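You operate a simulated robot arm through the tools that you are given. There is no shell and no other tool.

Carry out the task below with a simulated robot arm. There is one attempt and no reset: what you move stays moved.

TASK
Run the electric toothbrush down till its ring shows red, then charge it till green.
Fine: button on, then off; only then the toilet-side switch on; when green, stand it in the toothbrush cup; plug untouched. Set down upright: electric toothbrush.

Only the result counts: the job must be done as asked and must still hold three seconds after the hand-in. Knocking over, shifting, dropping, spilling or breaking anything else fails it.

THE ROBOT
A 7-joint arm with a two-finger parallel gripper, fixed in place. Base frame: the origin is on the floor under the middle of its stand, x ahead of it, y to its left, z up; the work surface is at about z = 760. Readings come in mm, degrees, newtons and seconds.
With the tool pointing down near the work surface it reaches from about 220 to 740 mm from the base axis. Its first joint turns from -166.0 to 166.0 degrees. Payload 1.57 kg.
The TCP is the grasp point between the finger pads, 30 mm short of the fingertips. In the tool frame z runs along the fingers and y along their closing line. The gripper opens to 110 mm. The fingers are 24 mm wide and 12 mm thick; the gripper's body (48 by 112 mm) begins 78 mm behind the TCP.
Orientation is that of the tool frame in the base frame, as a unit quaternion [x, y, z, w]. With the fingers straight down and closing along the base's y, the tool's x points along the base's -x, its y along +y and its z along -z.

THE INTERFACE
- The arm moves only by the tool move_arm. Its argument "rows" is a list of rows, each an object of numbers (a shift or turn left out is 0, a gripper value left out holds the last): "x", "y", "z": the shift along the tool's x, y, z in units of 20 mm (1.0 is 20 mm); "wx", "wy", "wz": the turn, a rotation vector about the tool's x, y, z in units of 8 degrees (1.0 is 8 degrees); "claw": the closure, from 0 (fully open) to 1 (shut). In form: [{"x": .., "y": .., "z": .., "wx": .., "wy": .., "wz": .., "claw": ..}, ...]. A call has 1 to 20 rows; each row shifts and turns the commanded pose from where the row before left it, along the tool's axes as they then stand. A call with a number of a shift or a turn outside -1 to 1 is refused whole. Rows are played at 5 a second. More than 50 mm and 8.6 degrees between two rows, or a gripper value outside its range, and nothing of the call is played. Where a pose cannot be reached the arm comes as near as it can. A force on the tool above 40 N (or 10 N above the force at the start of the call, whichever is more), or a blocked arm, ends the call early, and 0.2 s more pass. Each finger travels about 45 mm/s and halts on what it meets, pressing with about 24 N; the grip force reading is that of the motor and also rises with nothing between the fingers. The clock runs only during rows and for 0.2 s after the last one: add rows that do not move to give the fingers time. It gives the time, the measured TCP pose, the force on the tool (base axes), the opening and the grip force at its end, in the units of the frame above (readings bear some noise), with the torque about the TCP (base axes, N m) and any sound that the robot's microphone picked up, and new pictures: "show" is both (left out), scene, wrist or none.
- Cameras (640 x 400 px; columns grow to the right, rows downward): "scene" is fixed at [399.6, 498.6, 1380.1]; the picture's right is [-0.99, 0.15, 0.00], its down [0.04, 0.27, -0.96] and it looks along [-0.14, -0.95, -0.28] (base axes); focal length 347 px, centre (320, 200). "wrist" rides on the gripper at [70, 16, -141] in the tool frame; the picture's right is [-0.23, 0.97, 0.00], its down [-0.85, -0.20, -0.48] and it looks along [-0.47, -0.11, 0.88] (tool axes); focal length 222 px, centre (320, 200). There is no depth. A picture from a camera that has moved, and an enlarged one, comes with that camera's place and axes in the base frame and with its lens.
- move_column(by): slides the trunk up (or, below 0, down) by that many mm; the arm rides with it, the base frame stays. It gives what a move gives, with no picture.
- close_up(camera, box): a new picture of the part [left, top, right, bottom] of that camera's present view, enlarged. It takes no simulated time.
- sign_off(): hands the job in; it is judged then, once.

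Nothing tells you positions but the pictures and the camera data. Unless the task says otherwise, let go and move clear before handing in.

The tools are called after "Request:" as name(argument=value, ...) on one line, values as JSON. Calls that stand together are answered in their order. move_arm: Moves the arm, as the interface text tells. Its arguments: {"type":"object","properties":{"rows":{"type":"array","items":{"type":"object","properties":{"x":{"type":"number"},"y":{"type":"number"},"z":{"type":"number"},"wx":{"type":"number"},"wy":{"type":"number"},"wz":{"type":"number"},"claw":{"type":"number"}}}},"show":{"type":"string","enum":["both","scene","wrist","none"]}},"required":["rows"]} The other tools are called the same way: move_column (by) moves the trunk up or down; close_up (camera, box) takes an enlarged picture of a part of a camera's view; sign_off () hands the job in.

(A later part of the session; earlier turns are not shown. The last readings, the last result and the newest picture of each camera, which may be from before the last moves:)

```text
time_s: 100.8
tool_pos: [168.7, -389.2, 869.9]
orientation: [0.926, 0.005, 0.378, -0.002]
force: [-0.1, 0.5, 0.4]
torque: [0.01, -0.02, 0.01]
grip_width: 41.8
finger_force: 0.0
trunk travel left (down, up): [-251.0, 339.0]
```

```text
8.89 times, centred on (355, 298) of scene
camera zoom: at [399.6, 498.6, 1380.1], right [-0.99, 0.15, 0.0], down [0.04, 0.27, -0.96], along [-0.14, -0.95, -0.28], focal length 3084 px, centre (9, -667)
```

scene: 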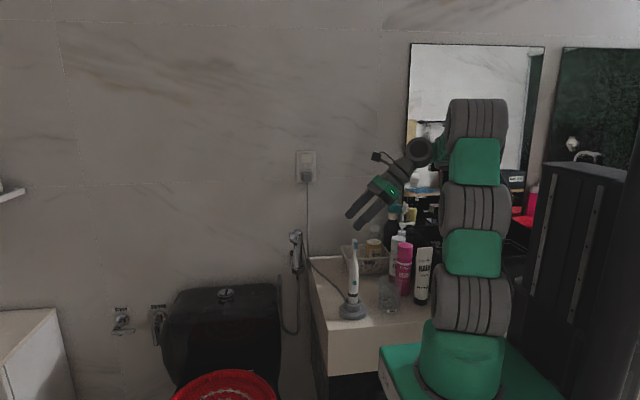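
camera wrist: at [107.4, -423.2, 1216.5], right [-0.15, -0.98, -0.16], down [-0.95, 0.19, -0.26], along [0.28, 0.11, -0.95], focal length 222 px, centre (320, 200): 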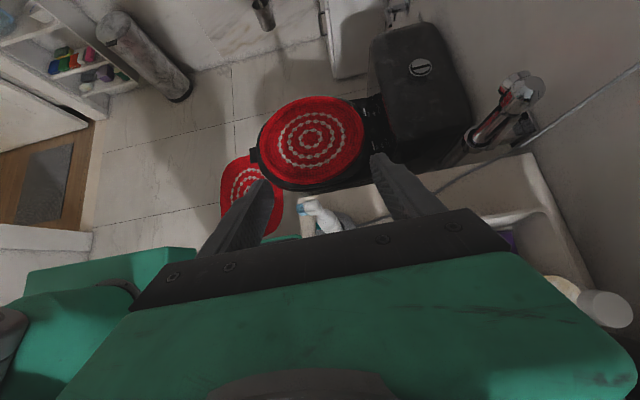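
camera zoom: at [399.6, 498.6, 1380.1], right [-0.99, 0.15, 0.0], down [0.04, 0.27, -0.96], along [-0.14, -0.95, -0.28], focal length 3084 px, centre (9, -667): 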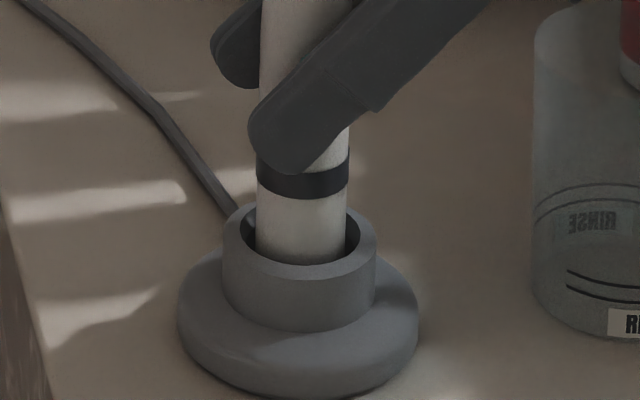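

The ring is still dark. I'll wait longer, since a running brush should eventually turn it red.

Request:
move_arm(rows=[{}, {}, {}, {}, {}, {}, {}, {}, {}, {}, {}, {}, {}, {}, {}, {}, {}, {}, {}, {}], show="none")

Request:
move_arm(rows=[{}, {}, {}, {}, {}, {}, {}, {}, {}, {}, {}, {}, {}, {}, {}, {}, {}, {}, {}, {}], show="none")

Request:
close_up(camera="scene", box=[340, 275, 370, 320])

Request:
close_up(camera="wrist", box=[240, 150, 400, 250])

```text
time_s: 105.0
tool_pos: [168.6, -387.5, 871.6]
orientation: [0.926, 0.005, 0.377, -0.001]
force: [0.2, -0.1, -0.3]
torque: [-0.04, 0.0, 0.03]
grip_width: 41.8
finger_force: 0.0
trunk travel left (down, up): [-251.0, 339.0]
```

```text
time_s: 109.2
tool_pos: [168.8, -387.9, 871.1]
orientation: [0.926, 0.004, 0.379, -0.001]
force: [0.9, 0.3, 0.5]
torque: [-0.02, 0.0, 0.0]
grip_width: 41.6
finger_force: 0.0
trunk travel left (down, up): [-251.0, 339.0]
```

```text
8.89 times, centred on (355, 298) of scene
camera zoom: at [399.6, 498.6, 1380.1], right [-0.99, 0.15, 0.0], down [0.04, 0.27, -0.96], along [-0.14, -0.95, -0.28], focal length 3084 px, centre (9, -667)
```

zoom: 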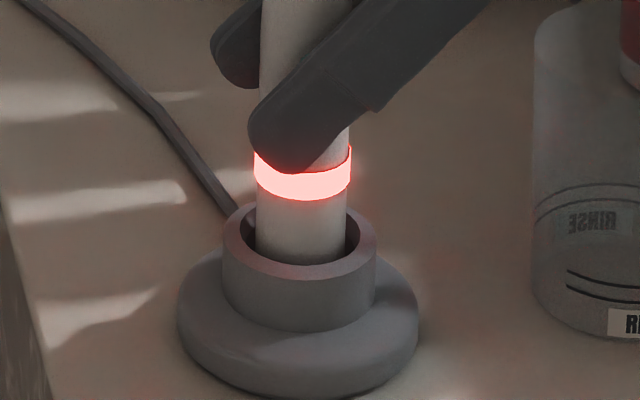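

```text
4.00 times, centred on (320, 200) of wrist
camera zoom: at [119.0, -404.4, 1021.3], right [-0.15, -0.98, -0.16], down [-0.95, 0.19, -0.26], along [0.28, 0.11, -0.95], focal length 888 px, centre (320, 200)
```

zoom: 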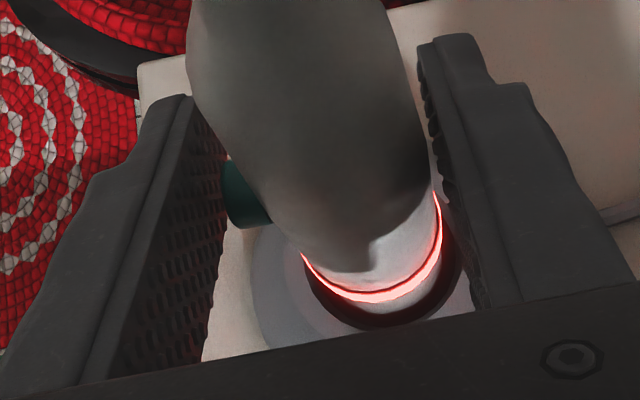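

The ring is red, so the brush is on and drained. Now I'll press the button decisively once to switch it off, counting clicks.

Request:
move_arm(rows=[{"claw": 0.665}, {}, {"claw": 0.72}, {}, {"claw": 0.62}, {}, {}], show="none")

Request:
close_up(camera="scene", box=[340, 275, 370, 320])

Request:
close_up(camera="wrist", box=[240, 150, 400, 250])

```text
time_s: 110.8
tool_pos: [168.3, -388.7, 869.9]
orientation: [0.926, 0.004, 0.378, 0.0]
force: [0.5, 0.0, -0.4]
torque: [-0.01, 0.02, 0.02]
grip_width: 41.9
finger_force: 0.0
trunk travel left (down, up): [-251.0, 339.0]
heard: click
```

```text
8.89 times, centred on (355, 298) of scene
camera zoom: at [399.6, 498.6, 1380.1], right [-0.99, 0.15, 0.0], down [0.04, 0.27, -0.96], along [-0.14, -0.95, -0.28], focal length 3084 px, centre (9, -667)
```

zoom: 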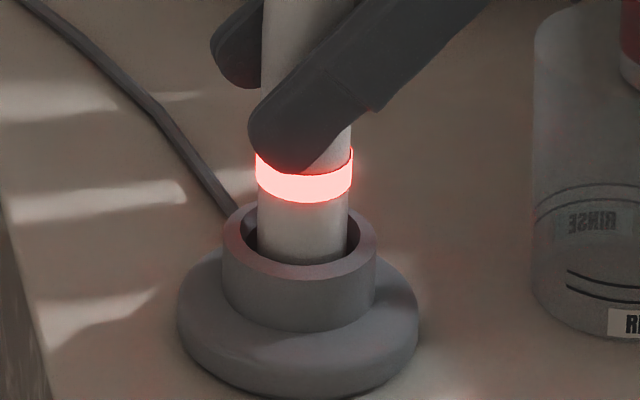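

```text
4.00 times, centred on (320, 200) of wrist
camera zoom: at [119.0, -404.4, 1021.3], right [-0.15, -0.98, -0.16], down [-0.95, 0.19, -0.26], along [0.28, 0.11, -0.95], focal length 888 px, centre (320, 200)
```

zoom: 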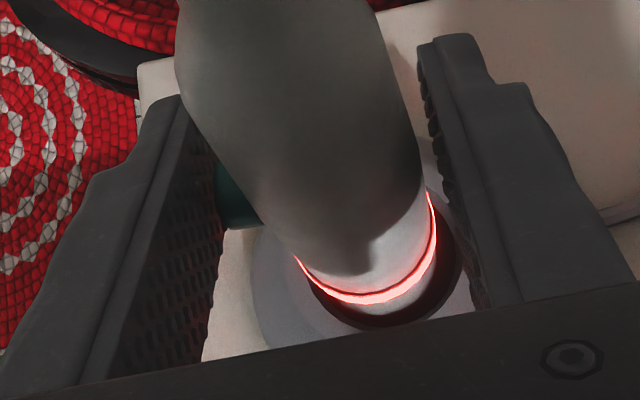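

One click, so the brush is off, and the ring stays red because the battery is low. I'll open the fingers wide and go straight up with the trunk.

Request:
move_arm(rows=[{"claw": 0.5}, {"claw": 0.25}, {}, {}, {}], show="none")

Request:
close_up(camera="scene", box=[330, 230, 390, 320])

Request:
close_up(camera="wrist", box=[200, 130, 440, 250])

```text
time_s: 112.0
tool_pos: [166.6, -388.5, 871.5]
orientation: [0.926, 0.005, 0.379, -0.001]
force: [-0.7, 0.0, -0.2]
torque: [0.01, -0.02, 0.0]
grip_width: 82.2
finger_force: 0.1
trunk travel left (down, up): [-251.0, 339.0]
```

```text
4.44 times, centred on (360, 275) of scene
camera zoom: at [399.6, 498.6, 1380.1], right [-0.99, 0.15, 0.0], down [0.04, 0.27, -0.96], along [-0.14, -0.95, -0.28], focal length 1542 px, centre (142, -133)
```

zoom: 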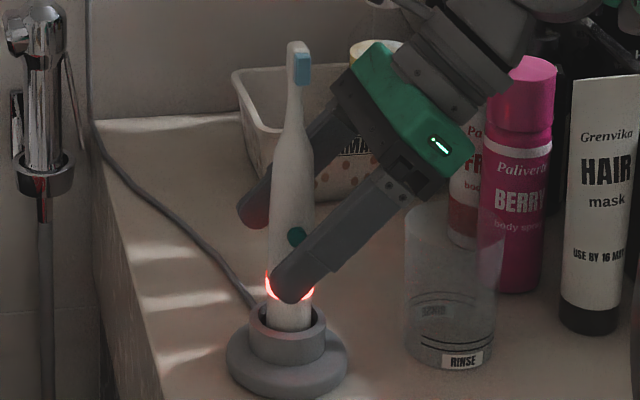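

```text
2.67 times, centred on (320, 190) of wrist
camera zoom: at [119.0, -404.4, 1021.4], right [-0.15, -0.98, -0.16], down [-0.95, 0.19, -0.26], along [0.28, 0.11, -0.95], focal length 592 px, centre (320, 227)
```

zoom: 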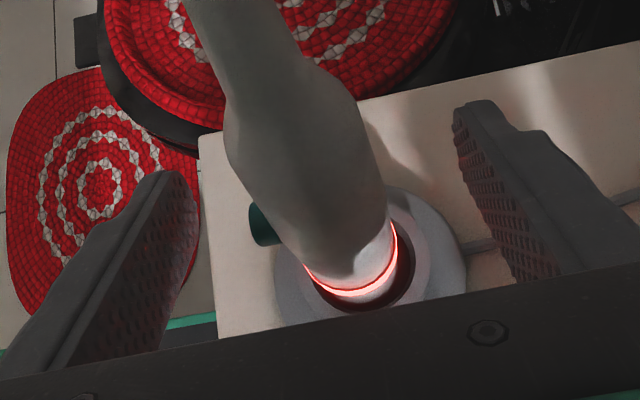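

Request:
move_column(by=335)

Request:
move_arm(rows=[{"wy": -1, "x": -0.5}, {"wy": -1, "x": -0.5}, {"wy": -1, "x": -0.5}, {"wy": -1, "x": -0.5}, {"wy": -1, "x": -0.5}, {"wy": -0.55, "x": -0.2}, {}], show="scene")

```text
time_s: 115.2
tool_pos: [168.0, -387.9, 1205.7]
orientation: [0.926, 0.005, 0.378, -0.002]
force: [0.0, 0.8, 0.5]
torque: [0.01, 0.03, 0.01]
grip_width: 82.6
finger_force: 0.1
trunk travel left (down, up): [-586.0, 4.0]
```

```text
time_s: 116.8
tool_pos: [119.5, -389.8, 1182.3]
orientation: [1.0, 0.005, -0.002, 0.001]
force: [-0.4, 0.6, -0.2]
torque: [-0.04, -0.02, 0.0]
grip_width: 82.5
finger_force: 0.0
trunk travel left (down, up): [-586.0, 4.0]
```

scene: 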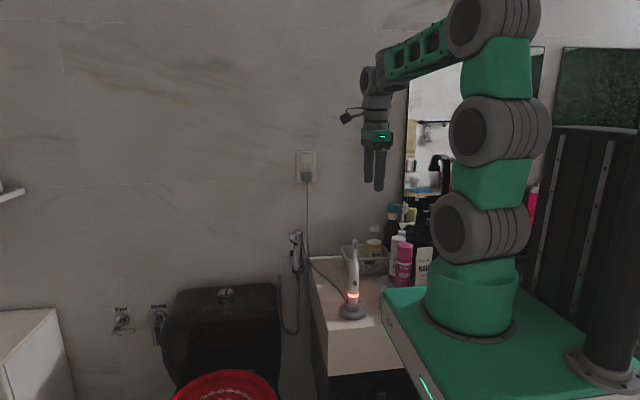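

The ring is visibly red. Now I'll rotate the wrist round to the wall-facing orientation (tool x toward -y) and close the fingers for the switch press.

Request:
move_arm(rows=[{"wz": -1, "claw": 1}, {"wz": -1}, {"wz": -1}, {"wz": -1}, {"wz": -1}, {"wz": -1}, {"wz": -1}, {"wz": -1}, {"wz": -1}, {"wz": -1}, {"wz": -1}, {"wz": -1}, {"wz": -1}, {"wz": -1}, {"wz": -1}, {"wz": -1}, {"wz": -1}, {"wz": -1}, {"wz": -1}, {"wz": -1}], show="none")

Request:
move_arm(rows=[{"wz": -1}, {"wz": -1}, {"wz": -1}, {"wz": -1}, {"wz": -1}, {"wz": -1}, {"wz": -1}, {"wz": -1}, {"wz": -1}, {"wz": -1}, {"wz": -1}, {"wz": -1}, {"wz": -1}, {"wz": -0.75}, {}], show="both")

```text
time_s: 121.0
tool_pos: [121.8, -389.5, 1181.6]
orientation: [0.168, 0.986, -0.001, 0.0]
force: [0.6, -0.3, 0.4]
torque: [0.01, -0.01, 0.0]
grip_width: 0.0
finger_force: 21.5
trunk travel left (down, up): [-586.0, 4.0]
```

```text
time_s: 124.2
tool_pos: [121.0, -388.0, 1181.7]
orientation: [0.711, -0.703, 0.001, 0.001]
force: [-1.0, 0.1, 0.1]
torque: [0.04, 0.0, -0.01]
grip_width: 0.0
finger_force: 21.3
trunk travel left (down, up): [-586.0, 4.0]
camera wrist: at [105.5, -457.8, 1324.1], right [-0.98, 0.22, 0.0], down [0.19, 0.86, 0.48], along [0.1, 0.47, -0.88], focal length 222 px, centre (320, 200)
```

scene: 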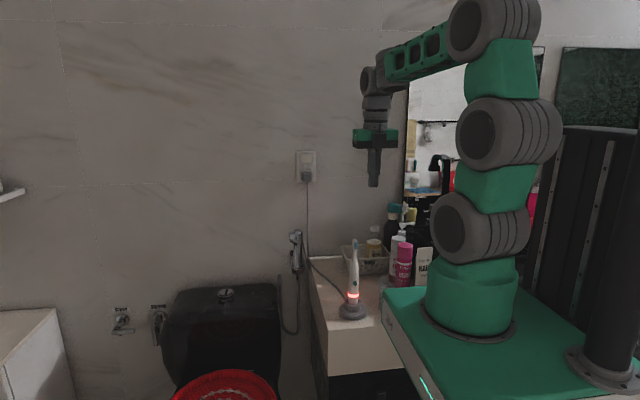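
wrist: 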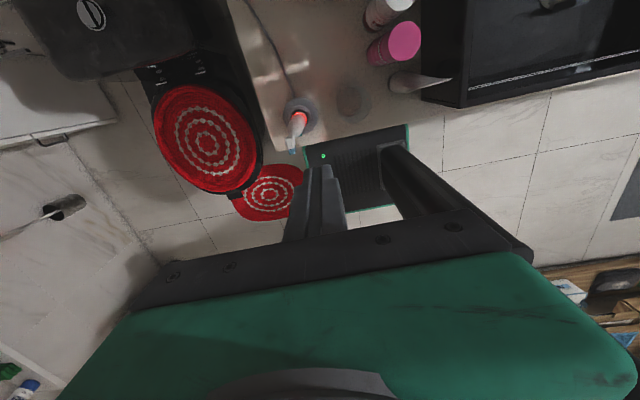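

Request:
move_arm(rows=[{"wy": 0.5, "x": 0.9, "y": -0.4}, {"wy": 0.5, "x": 0.9, "y": -0.4}, {"wy": 0.5, "x": 0.9, "y": -0.4}, {"wy": 0.5, "x": 0.9, "y": -0.4}, {"wy": 0.5, "x": 0.9, "y": -0.4}, {"wy": 0.5, "x": 0.9, "y": -0.4}, {"wy": 0.5, "x": 0.9, "y": -0.4}, {"wy": 0.5, "x": 0.9, "y": -0.4}, {"wy": 0.5, "x": 0.9, "y": -0.4}, {"wy": 0.5, "x": 0.9, "y": -0.4}, {}], show="both")

```text
time_s: 126.7
tool_pos: [202.1, -556.8, 1235.4]
orientation: [0.666, -0.662, 0.244, 0.241]
force: [0.4, 0.4, -0.2]
torque: [0.03, 0.02, 0.03]
grip_width: 0.1
finger_force: 21.4
trunk travel left (down, up): [-586.0, 4.0]
camera wrist: at [184.9, -518.4, 1389.3], right [-0.97, 0.17, -0.15], down [0.19, 0.96, -0.19], along [0.11, -0.21, -0.97], focal length 222 px, centre (320, 200)
```

scene: 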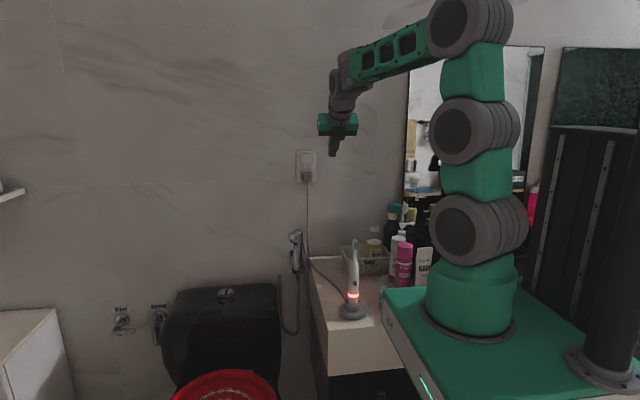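
wrist: 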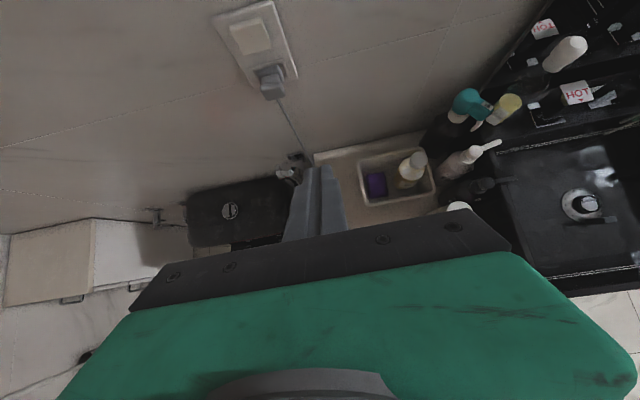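

The wrist camera now sees the wall plate, so I'll zoom in to locate the rocker.

Request:
close_up(camera="wrist", box=[200, 0, 320, 110])

Request:
close_up(camera="scene", box=[290, 145, 325, 190])

```text
3.64 times, centred on (260, 55) of wrist
camera zoom: at [184.9, -518.4, 1389.3], right [-0.97, 0.17, -0.15], down [0.19, 0.96, -0.19], along [0.11, -0.21, -0.97], focal length 808 px, centre (538, 727)
```

zoom: 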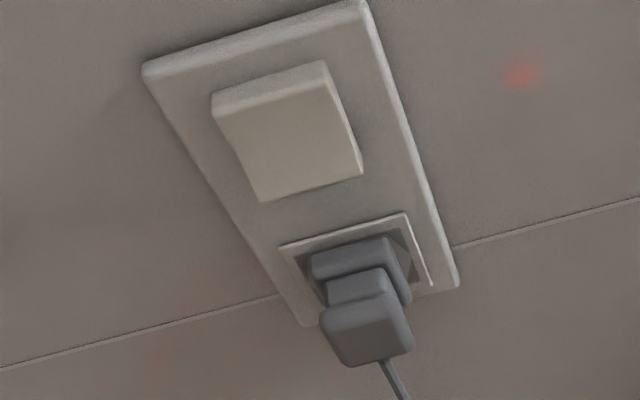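

```text
8.89 times, centred on (308, 168) of scene
camera zoom: at [399.6, 498.6, 1380.1], right [-0.99, 0.15, 0.0], down [0.04, 0.27, -0.96], along [-0.14, -0.95, -0.28], focal length 3084 px, centre (431, 489)
```

zoom: 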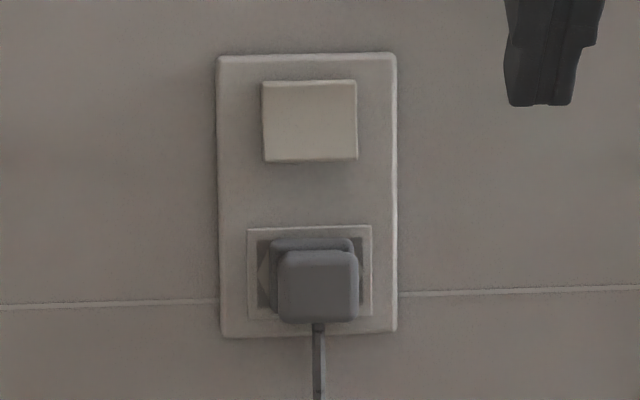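

The rocker face centre is about (262, -790, 1164), roughly 40×34 mm, with the plug well below it at z≈1098. I'll keep tilting toward horizontal while moving to x≈262 to inspect the rocker.

Request:
move_arm(rows=[{"wy": 0.5, "x": 0.3, "y": -0.3}, {"wy": 0.5, "x": 0.3, "y": -0.3}, {"wy": 0.5, "x": 0.3, "y": -0.3}, {"wy": 0.5, "x": 0.3, "y": -0.3}, {"wy": 0.5, "x": 0.3, "y": -0.3}, {"wy": 0.5, "x": 0.3, "y": -0.3}, {"wy": 0.5, "x": 0.3, "y": -0.3}, {"wy": 0.5, "x": 0.3, "y": -0.3}, {"wy": 0.5, "x": 0.3, "y": -0.3}, {"wy": 0.5, "x": 0.3, "y": -0.3}, {}], show="both")

```text
time_s: 129.1
tool_pos: [261.9, -586.2, 1286.6]
orientation: [0.544, -0.539, 0.457, 0.453]
force: [-0.1, 0.5, 0.1]
torque: [0.0, -0.03, 0.04]
grip_width: 0.0
finger_force: 21.0
trunk travel left (down, up): [-586.0, 4.0]
camera wrist: at [244.7, -458.9, 1380.4], right [-0.97, 0.03, -0.22], down [0.19, 0.62, -0.76], along [0.12, -0.78, -0.61], focal length 222 px, centre (320, 200)
```

scene: 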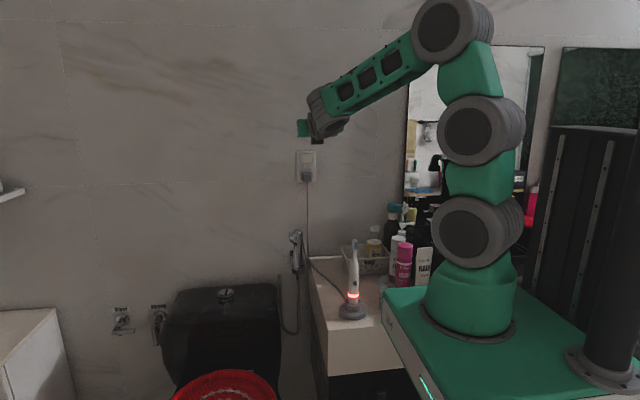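
wrist: 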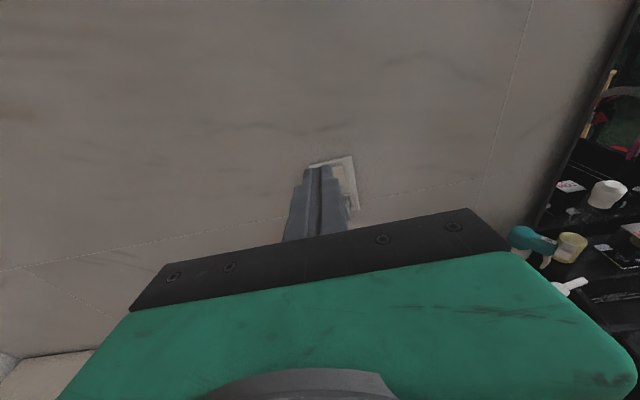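

Request:
move_column(by=-150)

Request:
move_arm(rows=[{}], show="both")

Request:
close_up(camera="wrist", box=[240, 60, 400, 220])

```text
time_s: 130.8
tool_pos: [263.0, -586.8, 1135.9]
orientation: [0.544, -0.539, 0.456, 0.453]
force: [0.6, 0.2, 0.5]
torque: [-0.03, 0.02, 0.0]
grip_width: 0.0
finger_force: 21.2
trunk travel left (down, up): [-436.0, 154.0]
```

```text
time_s: 131.2
tool_pos: [262.1, -585.9, 1136.9]
orientation: [0.544, -0.539, 0.457, 0.453]
force: [-0.1, -0.7, 0.2]
torque: [-0.02, -0.01, 0.01]
grip_width: 0.0
finger_force: 21.7
trunk travel left (down, up): [-436.0, 154.0]
camera wrist: at [244.6, -459.0, 1230.4], right [-0.97, 0.03, -0.22], down [0.19, 0.62, -0.76], along [0.12, -0.78, -0.61], focal length 222 px, centre (320, 200)
```

scene: 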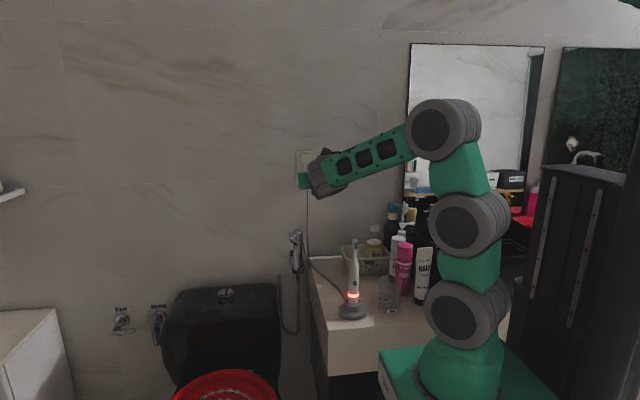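
wrist: 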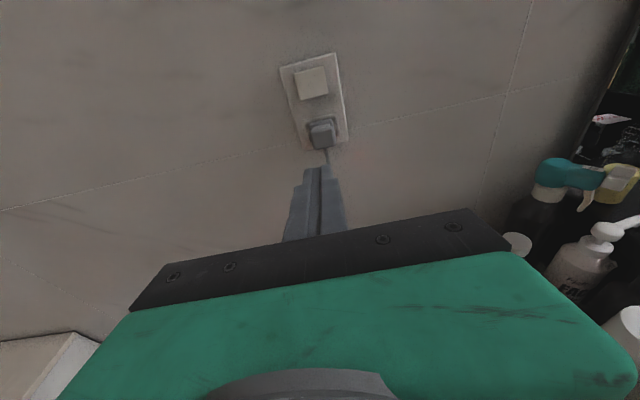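

```text
2.50 times, centred on (320, 140) of wrist
camera zoom: at [244.6, -459.0, 1230.4], right [-0.97, 0.03, -0.22], down [0.19, 0.62, -0.76], along [0.12, -0.78, -0.61], focal length 555 px, centre (320, 350)
```

zoom: 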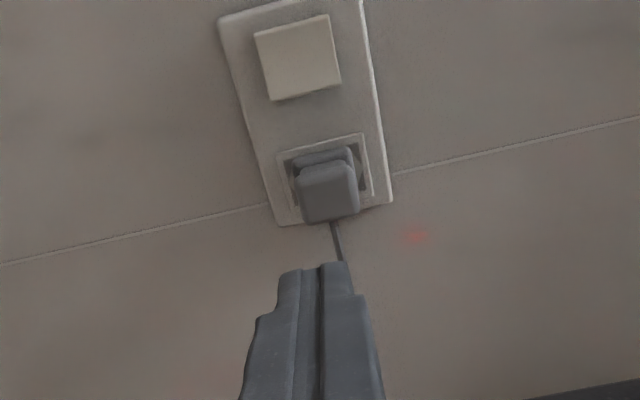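

Request:
close_up(camera="wrist", box=[275, 45, 355, 155])

Request:
close_up(camera="wrist", box=[285, 55, 340, 105])

```text
3.64 times, centred on (315, 100) of wrist
camera zoom: at [244.6, -459.0, 1230.4], right [-0.97, 0.03, -0.22], down [0.19, 0.62, -0.76], along [0.12, -0.78, -0.61], focal length 808 px, centre (338, 564)
```

zoom: 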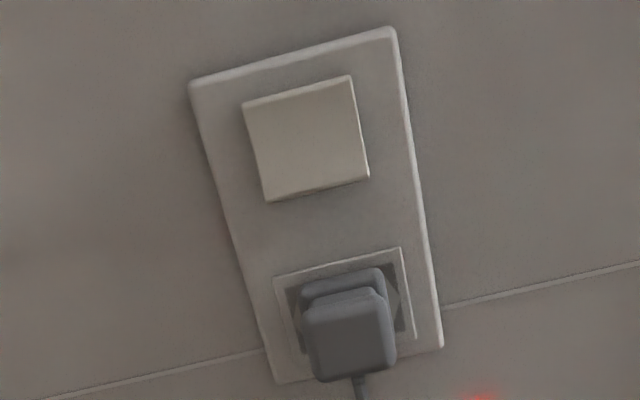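

```text
8.00 times, centred on (312, 80) of wrist
camera zoom: at [244.6, -459.0, 1230.4], right [-0.97, 0.03, -0.22], down [0.19, 0.62, -0.76], along [0.12, -0.78, -0.61], focal length 1777 px, centre (380, 1160)
```

zoom: 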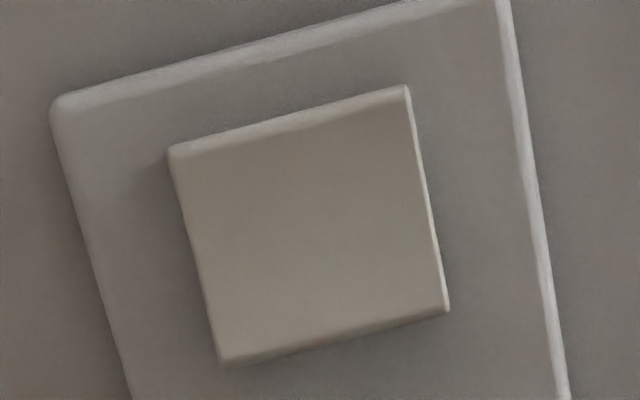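

The rocker's lower edge looks slightly proud, so I'll press its lower half at z≈1154, staying well above the plug (top ≈1114). First I'll advance to about 29 mm short of it.

Request:
move_arm(rows=[{"x": 0.339, "z": 0.985}, {"x": 0.339, "z": 0.985}, {"x": 0.339, "z": 0.985}, {"x": 0.339, "z": 0.985}, {"x": 0.339, "z": 0.985}, {"x": 0.339, "z": 0.985}, {"x": 0.339, "z": 0.985}, {}], show="both")

Request:
close_up(camera="wrist", box=[240, 100, 400, 220])

```text
time_s: 133.0
tool_pos: [264.8, -731.3, 1157.5]
orientation: [0.544, -0.538, 0.457, 0.453]
force: [0.4, 0.0, -0.1]
torque: [0.02, 0.0, 0.01]
grip_width: 0.0
finger_force: 21.0
trunk travel left (down, up): [-436.0, 154.0]
camera wrist: at [246.9, -603.9, 1251.3], right [-0.97, 0.03, -0.22], down [0.19, 0.62, -0.76], along [0.12, -0.78, -0.61], focal length 222 px, centre (320, 200)
```

scene: 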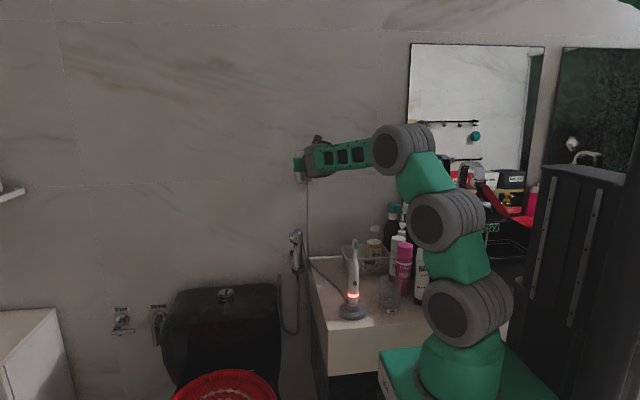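
wrist: 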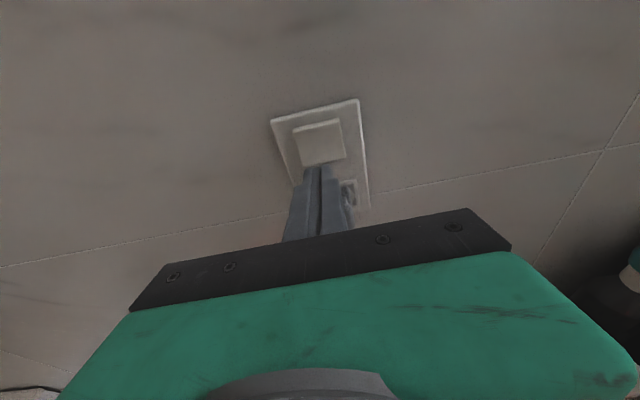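

```text
3.33 times, centred on (320, 160) of wrist
camera zoom: at [246.9, -603.9, 1251.3], right [-0.97, 0.03, -0.22], down [0.19, 0.62, -0.76], along [0.12, -0.78, -0.61], focal length 740 px, centre (320, 333)
```

zoom: 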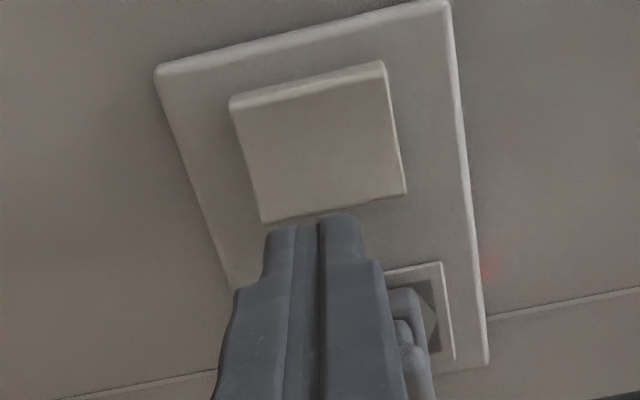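

Request:
move_arm(rows=[{"x": 0.1, "z": 0.6}, {"x": 0.1, "z": 0.6}, {"x": 0.017, "z": 0.098}, {"x": 0.017, "z": 0.098}, {"x": 0.017, "z": 0.098}], show="wrist")

Request:
close_up(camera="wrist", box=[240, 100, 400, 220])

```text
time_s: 133.7
tool_pos: [264.0, -749.7, 1157.1]
orientation: [0.544, -0.54, 0.456, 0.452]
force: [-5.1, 37.4, 0.7]
torque: [-0.26, -0.12, -0.13]
grip_width: 0.1
finger_force: 21.2
trunk travel left (down, up): [-436.0, 154.0]
heard: click
stopped in row 3: the force on the tool passed its limit at 47 N (the readings are from after the stop); the commanded pose is now the measured one
camera wrist: at [247.0, -622.8, 1251.6], right [-0.97, 0.03, -0.22], down [0.2, 0.62, -0.76], along [0.11, -0.78, -0.61], focal length 222 px, centre (320, 200)
```

wrist: 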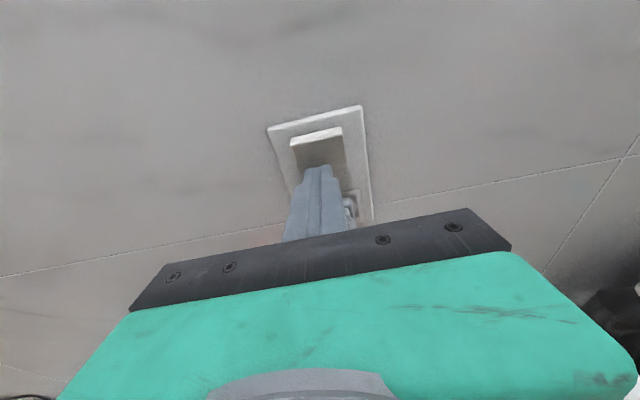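

```text
3.33 times, centred on (320, 160) of wrist
camera zoom: at [247.0, -622.8, 1251.6], right [-0.97, 0.03, -0.22], down [0.2, 0.62, -0.76], along [0.11, -0.78, -0.61], focal length 740 px, centre (320, 333)
```

zoom: 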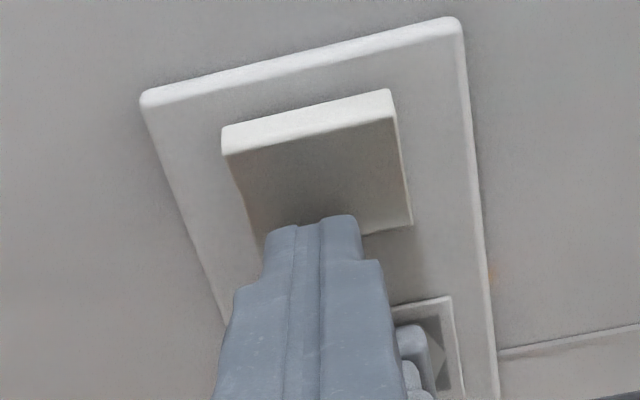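

It clicked, and the lower half is now pressed in with the top proud. The room brightened as well, so I'll back off and look at the ring and the scene.

Request:
move_arm(rows=[{"x": -0.09, "z": -0.5}, {"x": -0.17, "z": -1}, {"x": -0.17, "z": -1}, {"x": -0.17, "z": -1}, {}], show="both")

Request:
close_up(camera="scene", box=[330, 230, 390, 320])

Request:
close_up(camera="wrist", box=[240, 60, 400, 220])

```text
time_s: 134.9
tool_pos: [263.7, -682.4, 1153.0]
orientation: [0.544, -0.542, 0.454, 0.453]
force: [-0.2, 0.8, -0.2]
torque: [-0.03, 0.02, 0.0]
grip_width: 0.2
finger_force: 21.3
trunk travel left (down, up): [-436.0, 154.0]
camera wrist: at [246.5, -556.5, 1248.5], right [-0.97, 0.04, -0.22], down [0.2, 0.62, -0.76], along [0.11, -0.78, -0.62], focal length 222 px, centre (320, 200)
```

scene: 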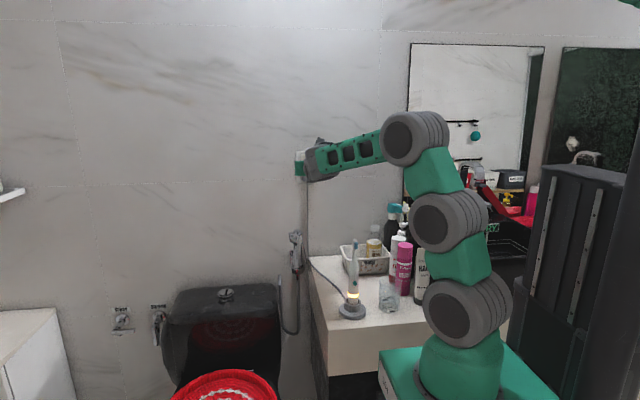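
wrist: 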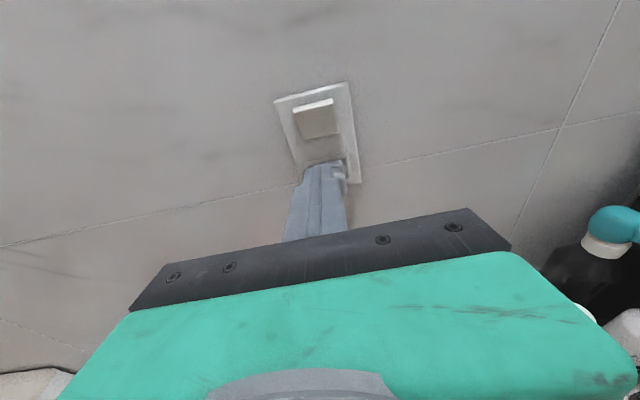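

```text
4.44 times, centred on (360, 275) of scene
camera zoom: at [399.6, 498.6, 1380.1], right [-0.99, 0.15, 0.0], down [0.04, 0.27, -0.96], along [-0.14, -0.95, -0.28], focal length 1542 px, centre (142, -133)
```

zoom: 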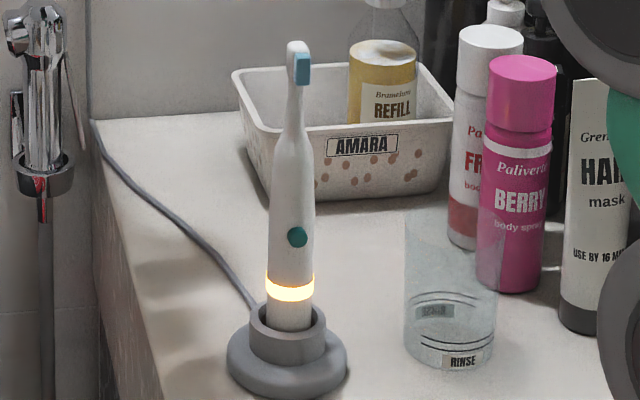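

```text
2.50 times, centred on (320, 140) of wrist
camera zoom: at [246.5, -556.5, 1248.5], right [-0.97, 0.04, -0.22], down [0.2, 0.62, -0.76], along [0.11, -0.78, -0.62], focal length 555 px, centre (320, 350)
```

zoom: 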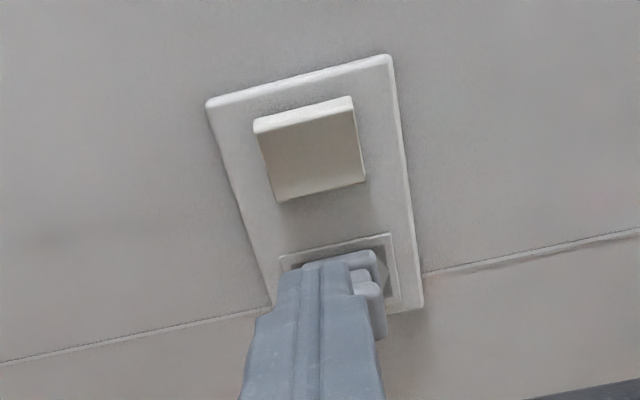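

The ring is now amber, so it's charging. I'll back away from the wall, and while it charges I'll set up a 45° downward grasp facing -y that pinches along x.

Request:
move_arm(rows=[{"x": -0.17, "z": -1}, {"x": -0.17, "z": -1}, {"x": -0.17, "z": -1}, {"x": -0.17, "z": -1}, {"x": -0.17, "z": -1}, {"x": -0.17, "z": -1}, {"x": -0.1, "z": -1}, {"z": -1}, {}], show="none")

Request:
move_arm(rows=[{"wy": -0.5, "y": 0.4, "z": -0.3}, {"wy": -0.5, "y": 0.4, "z": -0.3}, {"wy": -0.5, "y": 0.4, "z": -0.3}, {"wy": -0.5, "y": 0.4, "z": -0.3}, {"wy": -0.5, "y": 0.4, "z": -0.3}, {"wy": -0.5, "y": 0.4, "z": -0.3}, {"wy": -0.5, "y": 0.4, "z": -0.3}, {"wy": -0.5, "y": 0.4, "z": -0.3}, {"wy": -0.4, "y": 0.4, "z": -0.3}, {}], show="both")

```text
time_s: 136.9
tool_pos: [263.0, -519.7, 1163.1]
orientation: [0.545, -0.541, 0.454, 0.452]
force: [0.3, 0.7, -0.5]
torque: [-0.01, 0.0, 0.0]
grip_width: 0.0
finger_force: 21.4
trunk travel left (down, up): [-436.0, 154.0]
```

```text
time_s: 139.1
tool_pos: [202.5, -476.1, 1129.3]
orientation: [0.656, -0.653, 0.268, 0.267]
force: [0.7, -0.4, -0.8]
torque: [0.0, -0.03, 0.01]
grip_width: 0.0
finger_force: 21.8
out of reach, approached as far as the arm can: row 6, 7, 8, 9
trunk travel left (down, up): [-436.0, 154.0]
camera wrist: at [186.7, -427.1, 1280.6], right [-0.97, 0.16, -0.16], down [0.19, 0.95, -0.26], along [0.11, -0.28, -0.95], focal length 222 px, centre (320, 200)
```

scene: 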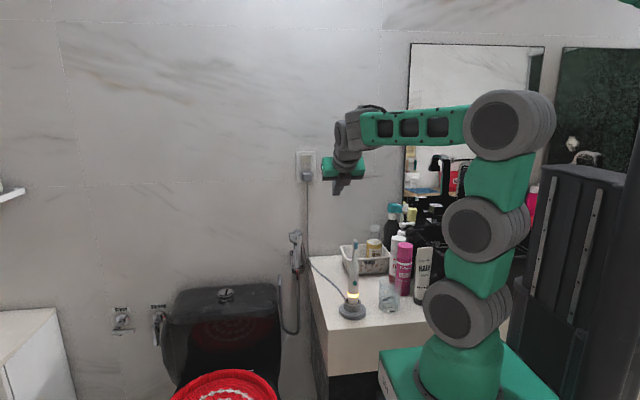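
wrist: 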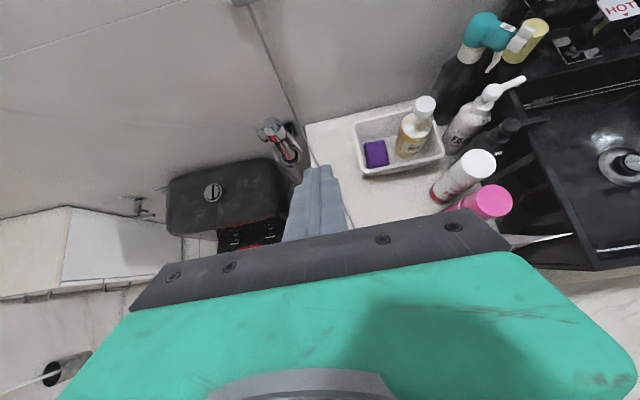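

Request:
move_arm(rows=[{"x": -0.61, "z": -0.6, "y": 0.34, "claw": 0.4}, {"x": -0.61, "z": -0.6, "y": 0.34}, {"x": -0.61, "z": -0.6, "y": 0.34}, {"x": -0.61, "z": -0.6, "y": 0.34}, {"x": -0.61, "z": -0.6, "y": 0.34}, {}], show="both")

Request:
close_up(camera="scene", box=[330, 230, 390, 320])

```text
time_s: 140.5
tool_pos: [171.0, -393.2, 1121.8]
orientation: [0.656, -0.653, 0.269, 0.267]
force: [0.6, 0.8, 0.2]
torque: [-0.01, 0.03, -0.04]
grip_width: 65.9
finger_force: 0.0
out of reach, approached as far as the arm can: row 4
trunk travel left (down, up): [-436.0, 154.0]
camera wrist: at [154.0, -343.9, 1272.6], right [-0.97, 0.16, -0.16], down [0.2, 0.95, -0.26], along [0.11, -0.28, -0.95], focal length 222 px, centre (320, 200)
```

scene: 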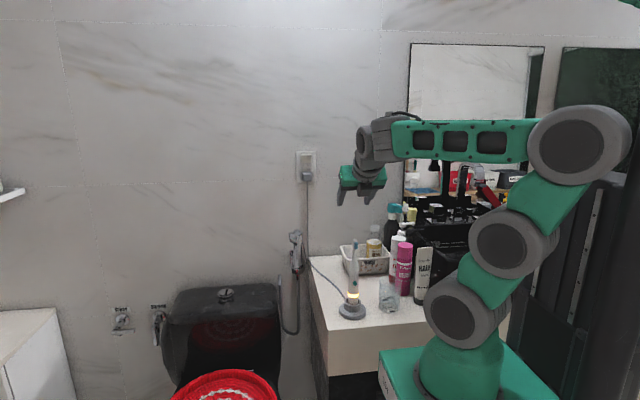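
wrist: 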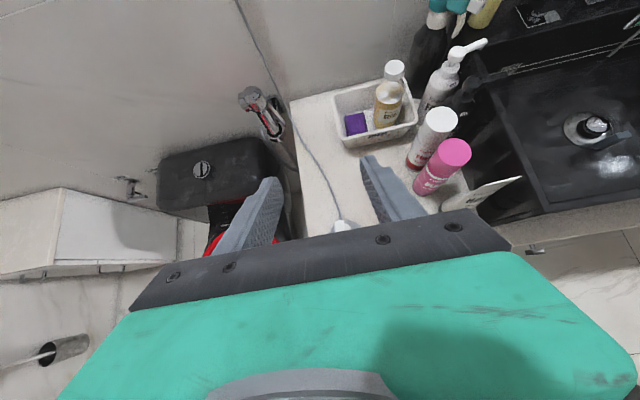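

```text
4.44 times, centred on (360, 275) of scene
camera zoom: at [399.6, 498.6, 1380.1], right [-0.99, 0.15, 0.0], down [0.04, 0.27, -0.96], along [-0.14, -0.95, -0.28], focal length 1542 px, centre (142, -133)
```

zoom: 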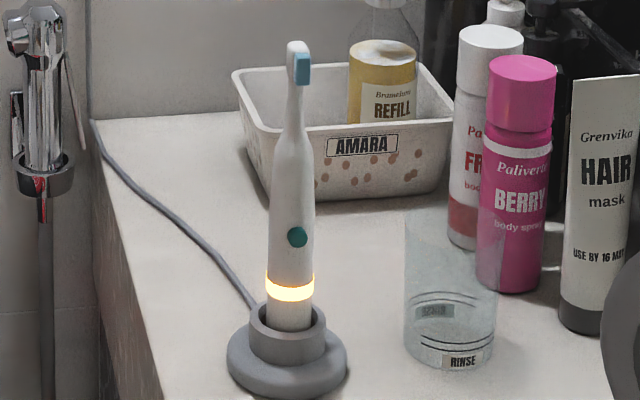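

Good posture, directly above the brush, which is still amber. I'll lower partway and check alignment.

Request:
move_column(by=-80)

Request:
close_up(camera="wrist", box=[200, 130, 440, 250])

Request:
close_up(camera="scene", box=[320, 190, 440, 320])

```text
time_s: 141.7
tool_pos: [170.1, -394.5, 1042.9]
orientation: [0.656, -0.653, 0.269, 0.267]
force: [-0.1, -0.3, 0.2]
torque: [0.03, 0.0, -0.03]
grip_width: 66.0
finger_force: 0.0
trunk travel left (down, up): [-356.0, 234.0]
```

```text
2.67 times, centred on (320, 190) of wrist
camera zoom: at [154.1, -344.3, 1192.7], right [-0.97, 0.16, -0.16], down [0.2, 0.95, -0.26], along [0.11, -0.28, -0.95], focal length 592 px, centre (320, 227)
```

zoom: 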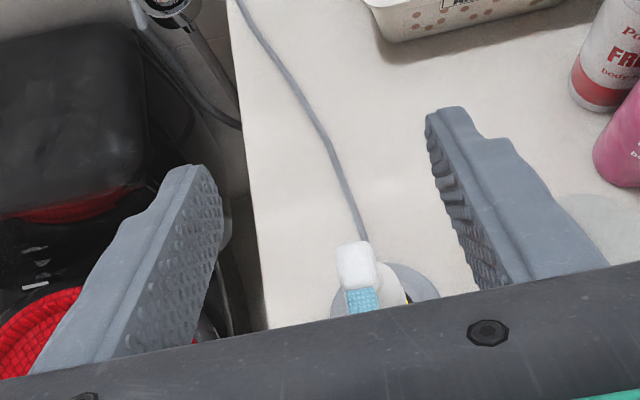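

```text
3.08 times, centred on (380, 255) of scene
camera zoom: at [399.6, 498.6, 1380.1], right [-0.99, 0.15, 0.0], down [0.04, 0.27, -0.96], along [-0.14, -0.95, -0.28], focal length 1067 px, centre (135, 31)
```

zoom: 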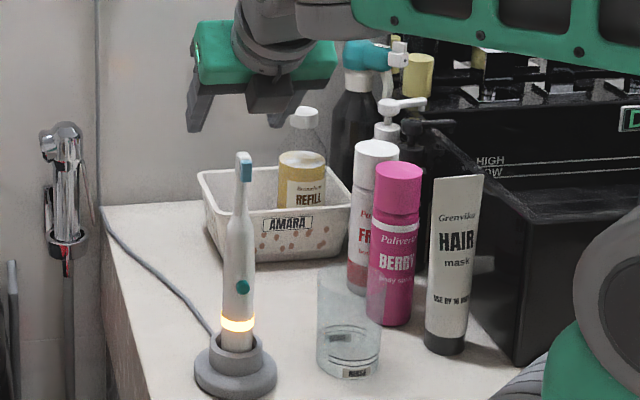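

Request:
move_arm(rows=[{"x": -0.14, "y": 0.12, "z": -0.14}, {}], show="none")

Request:
close_up(camera="scene", box=[372, 270, 408, 316])

Request:
close_up(camera="wrist", box=[380, 120, 480, 240])

```text
time_s: 142.3
tool_pos: [168.2, -391.0, 1041.0]
orientation: [0.655, -0.654, 0.269, 0.267]
force: [0.2, -0.5, 0.3]
torque: [0.01, 0.01, -0.03]
grip_width: 65.9
finger_force: 0.1
trunk travel left (down, up): [-356.0, 234.0]
```

```text
8.70 times, centred on (390, 293) of scene
camera zoom: at [399.6, 498.6, 1380.1], right [-0.99, 0.15, 0.0], down [0.04, 0.27, -0.96], along [-0.14, -0.95, -0.28], focal length 3016 px, centre (-289, -609)
```

zoom: 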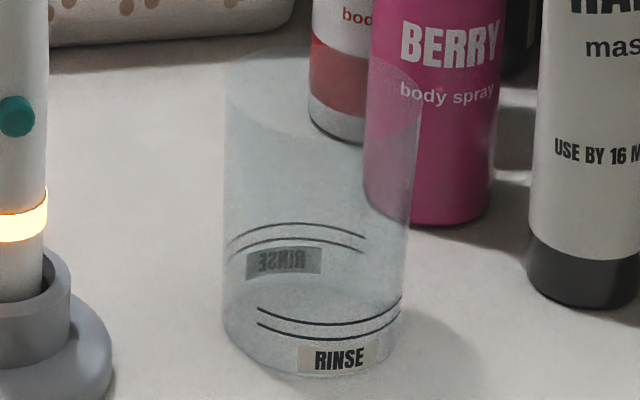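

```text
3.33 times, centred on (430, 180) of wrist
camera zoom: at [151.1, -340.7, 1192.3], right [-0.97, 0.16, -0.16], down [0.2, 0.95, -0.26], along [0.11, -0.28, -0.95], focal length 740 px, centre (-47, 267)
```

zoom: 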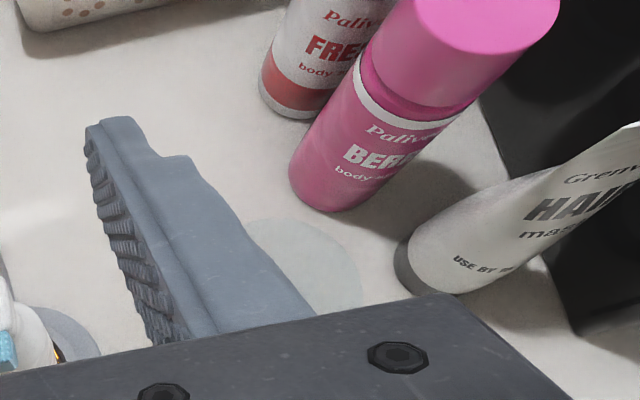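

Request:
move_column(by=-120)

Request:
close_up(camera="wrist", box=[200, 130, 440, 250])

Request:
close_up(camera="scene", box=[320, 210, 410, 320])

```text
time_s: 143.8
tool_pos: [168.4, -388.7, 921.7]
orientation: [0.655, -0.654, 0.269, 0.267]
force: [0.2, -0.7, 0.4]
torque: [0.0, -0.06, -0.02]
grip_width: 66.0
finger_force: 0.1
trunk travel left (down, up): [-236.0, 354.0]
```

```text
2.67 times, centred on (320, 190) of wrist
camera zoom: at [151.2, -340.7, 1072.4], right [-0.97, 0.16, -0.16], down [0.2, 0.95, -0.26], along [0.11, -0.28, -0.95], focal length 592 px, centre (320, 227)
```

zoom: 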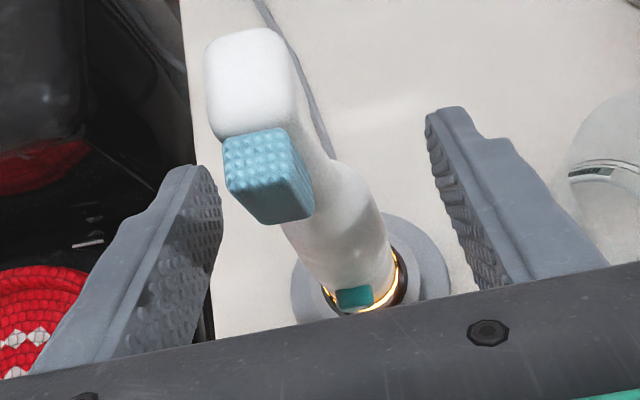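

```text
3.64 times, centred on (365, 265) of scene
camera zoom: at [399.6, 498.6, 1380.1], right [-0.99, 0.15, 0.0], down [0.04, 0.27, -0.96], along [-0.14, -0.95, -0.28], focal length 1261 px, centre (156, -36)
```

zoom: 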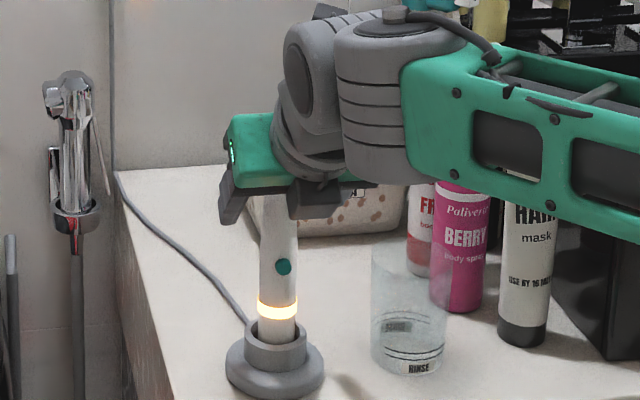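

The fingers are straddling the brush and the ring is still amber. I'll wait for green before touching it.

Request:
move_arm(rows=[{}, {}, {}, {}, {}, {}, {}, {}, {}, {}, {}, {}, {}, {}, {}, {}, {}, {}, {}, {}], show="none")

Request:
close_up(camera="scene", box=[340, 275, 370, 320])

```text
time_s: 148.0
tool_pos: [167.8, -390.4, 921.2]
orientation: [0.655, -0.653, 0.27, 0.266]
force: [-0.8, 1.1, -0.5]
torque: [0.0, 0.01, -0.01]
grip_width: 65.9
finger_force: 0.0
trunk travel left (down, up): [-236.0, 354.0]
```

```text
8.89 times, centred on (355, 298) of scene
camera zoom: at [399.6, 498.6, 1380.1], right [-0.99, 0.15, 0.0], down [0.04, 0.27, -0.96], along [-0.14, -0.95, -0.28], focal length 3084 px, centre (9, -667)
```

zoom: 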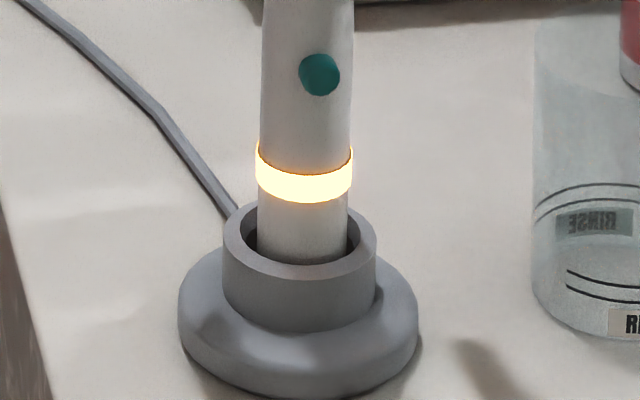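

Request:
move_arm(rows=[{}, {}, {}, {}, {}, {}, {}, {}, {}, {}, {}, {}, {}, {}, {}, {}, {}, {}, {}, {}], show="none")

Request:
move_arm(rows=[{}, {}, {}, {}, {}, {}, {}, {}, {}, {}, {}, {}, {}, {}, {}, {}, {}, {}, {}, {}], show="none")

Request:
close_up(camera="scene", box=[340, 275, 370, 320])

```text
time_s: 152.2
tool_pos: [168.4, -390.4, 920.4]
orientation: [0.655, -0.654, 0.269, 0.267]
force: [-0.3, 0.5, -0.7]
torque: [-0.03, -0.02, -0.04]
grip_width: 66.1
finger_force: 0.1
trunk travel left (down, up): [-236.0, 354.0]
```

```text
time_s: 156.4
tool_pos: [166.7, -390.1, 921.4]
orientation: [0.655, -0.654, 0.269, 0.265]
force: [0.1, -0.3, 0.1]
torque: [0.03, 0.02, 0.01]
grip_width: 66.0
finger_force: 0.1
trunk travel left (down, up): [-236.0, 354.0]
```

```text
8.89 times, centred on (355, 298) of scene
camera zoom: at [399.6, 498.6, 1380.1], right [-0.99, 0.15, 0.0], down [0.04, 0.27, -0.96], along [-0.14, -0.95, -0.28], focal length 3084 px, centre (9, -667)
```

zoom: 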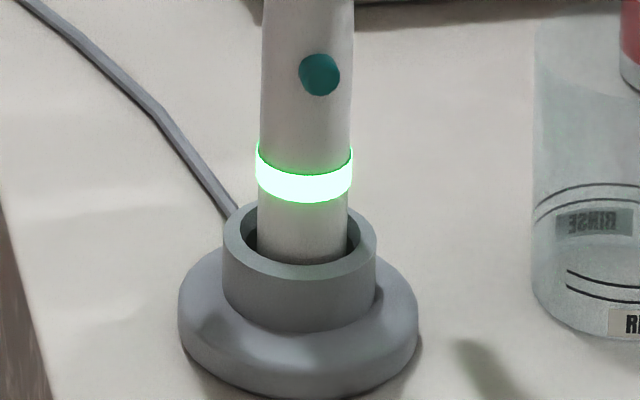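

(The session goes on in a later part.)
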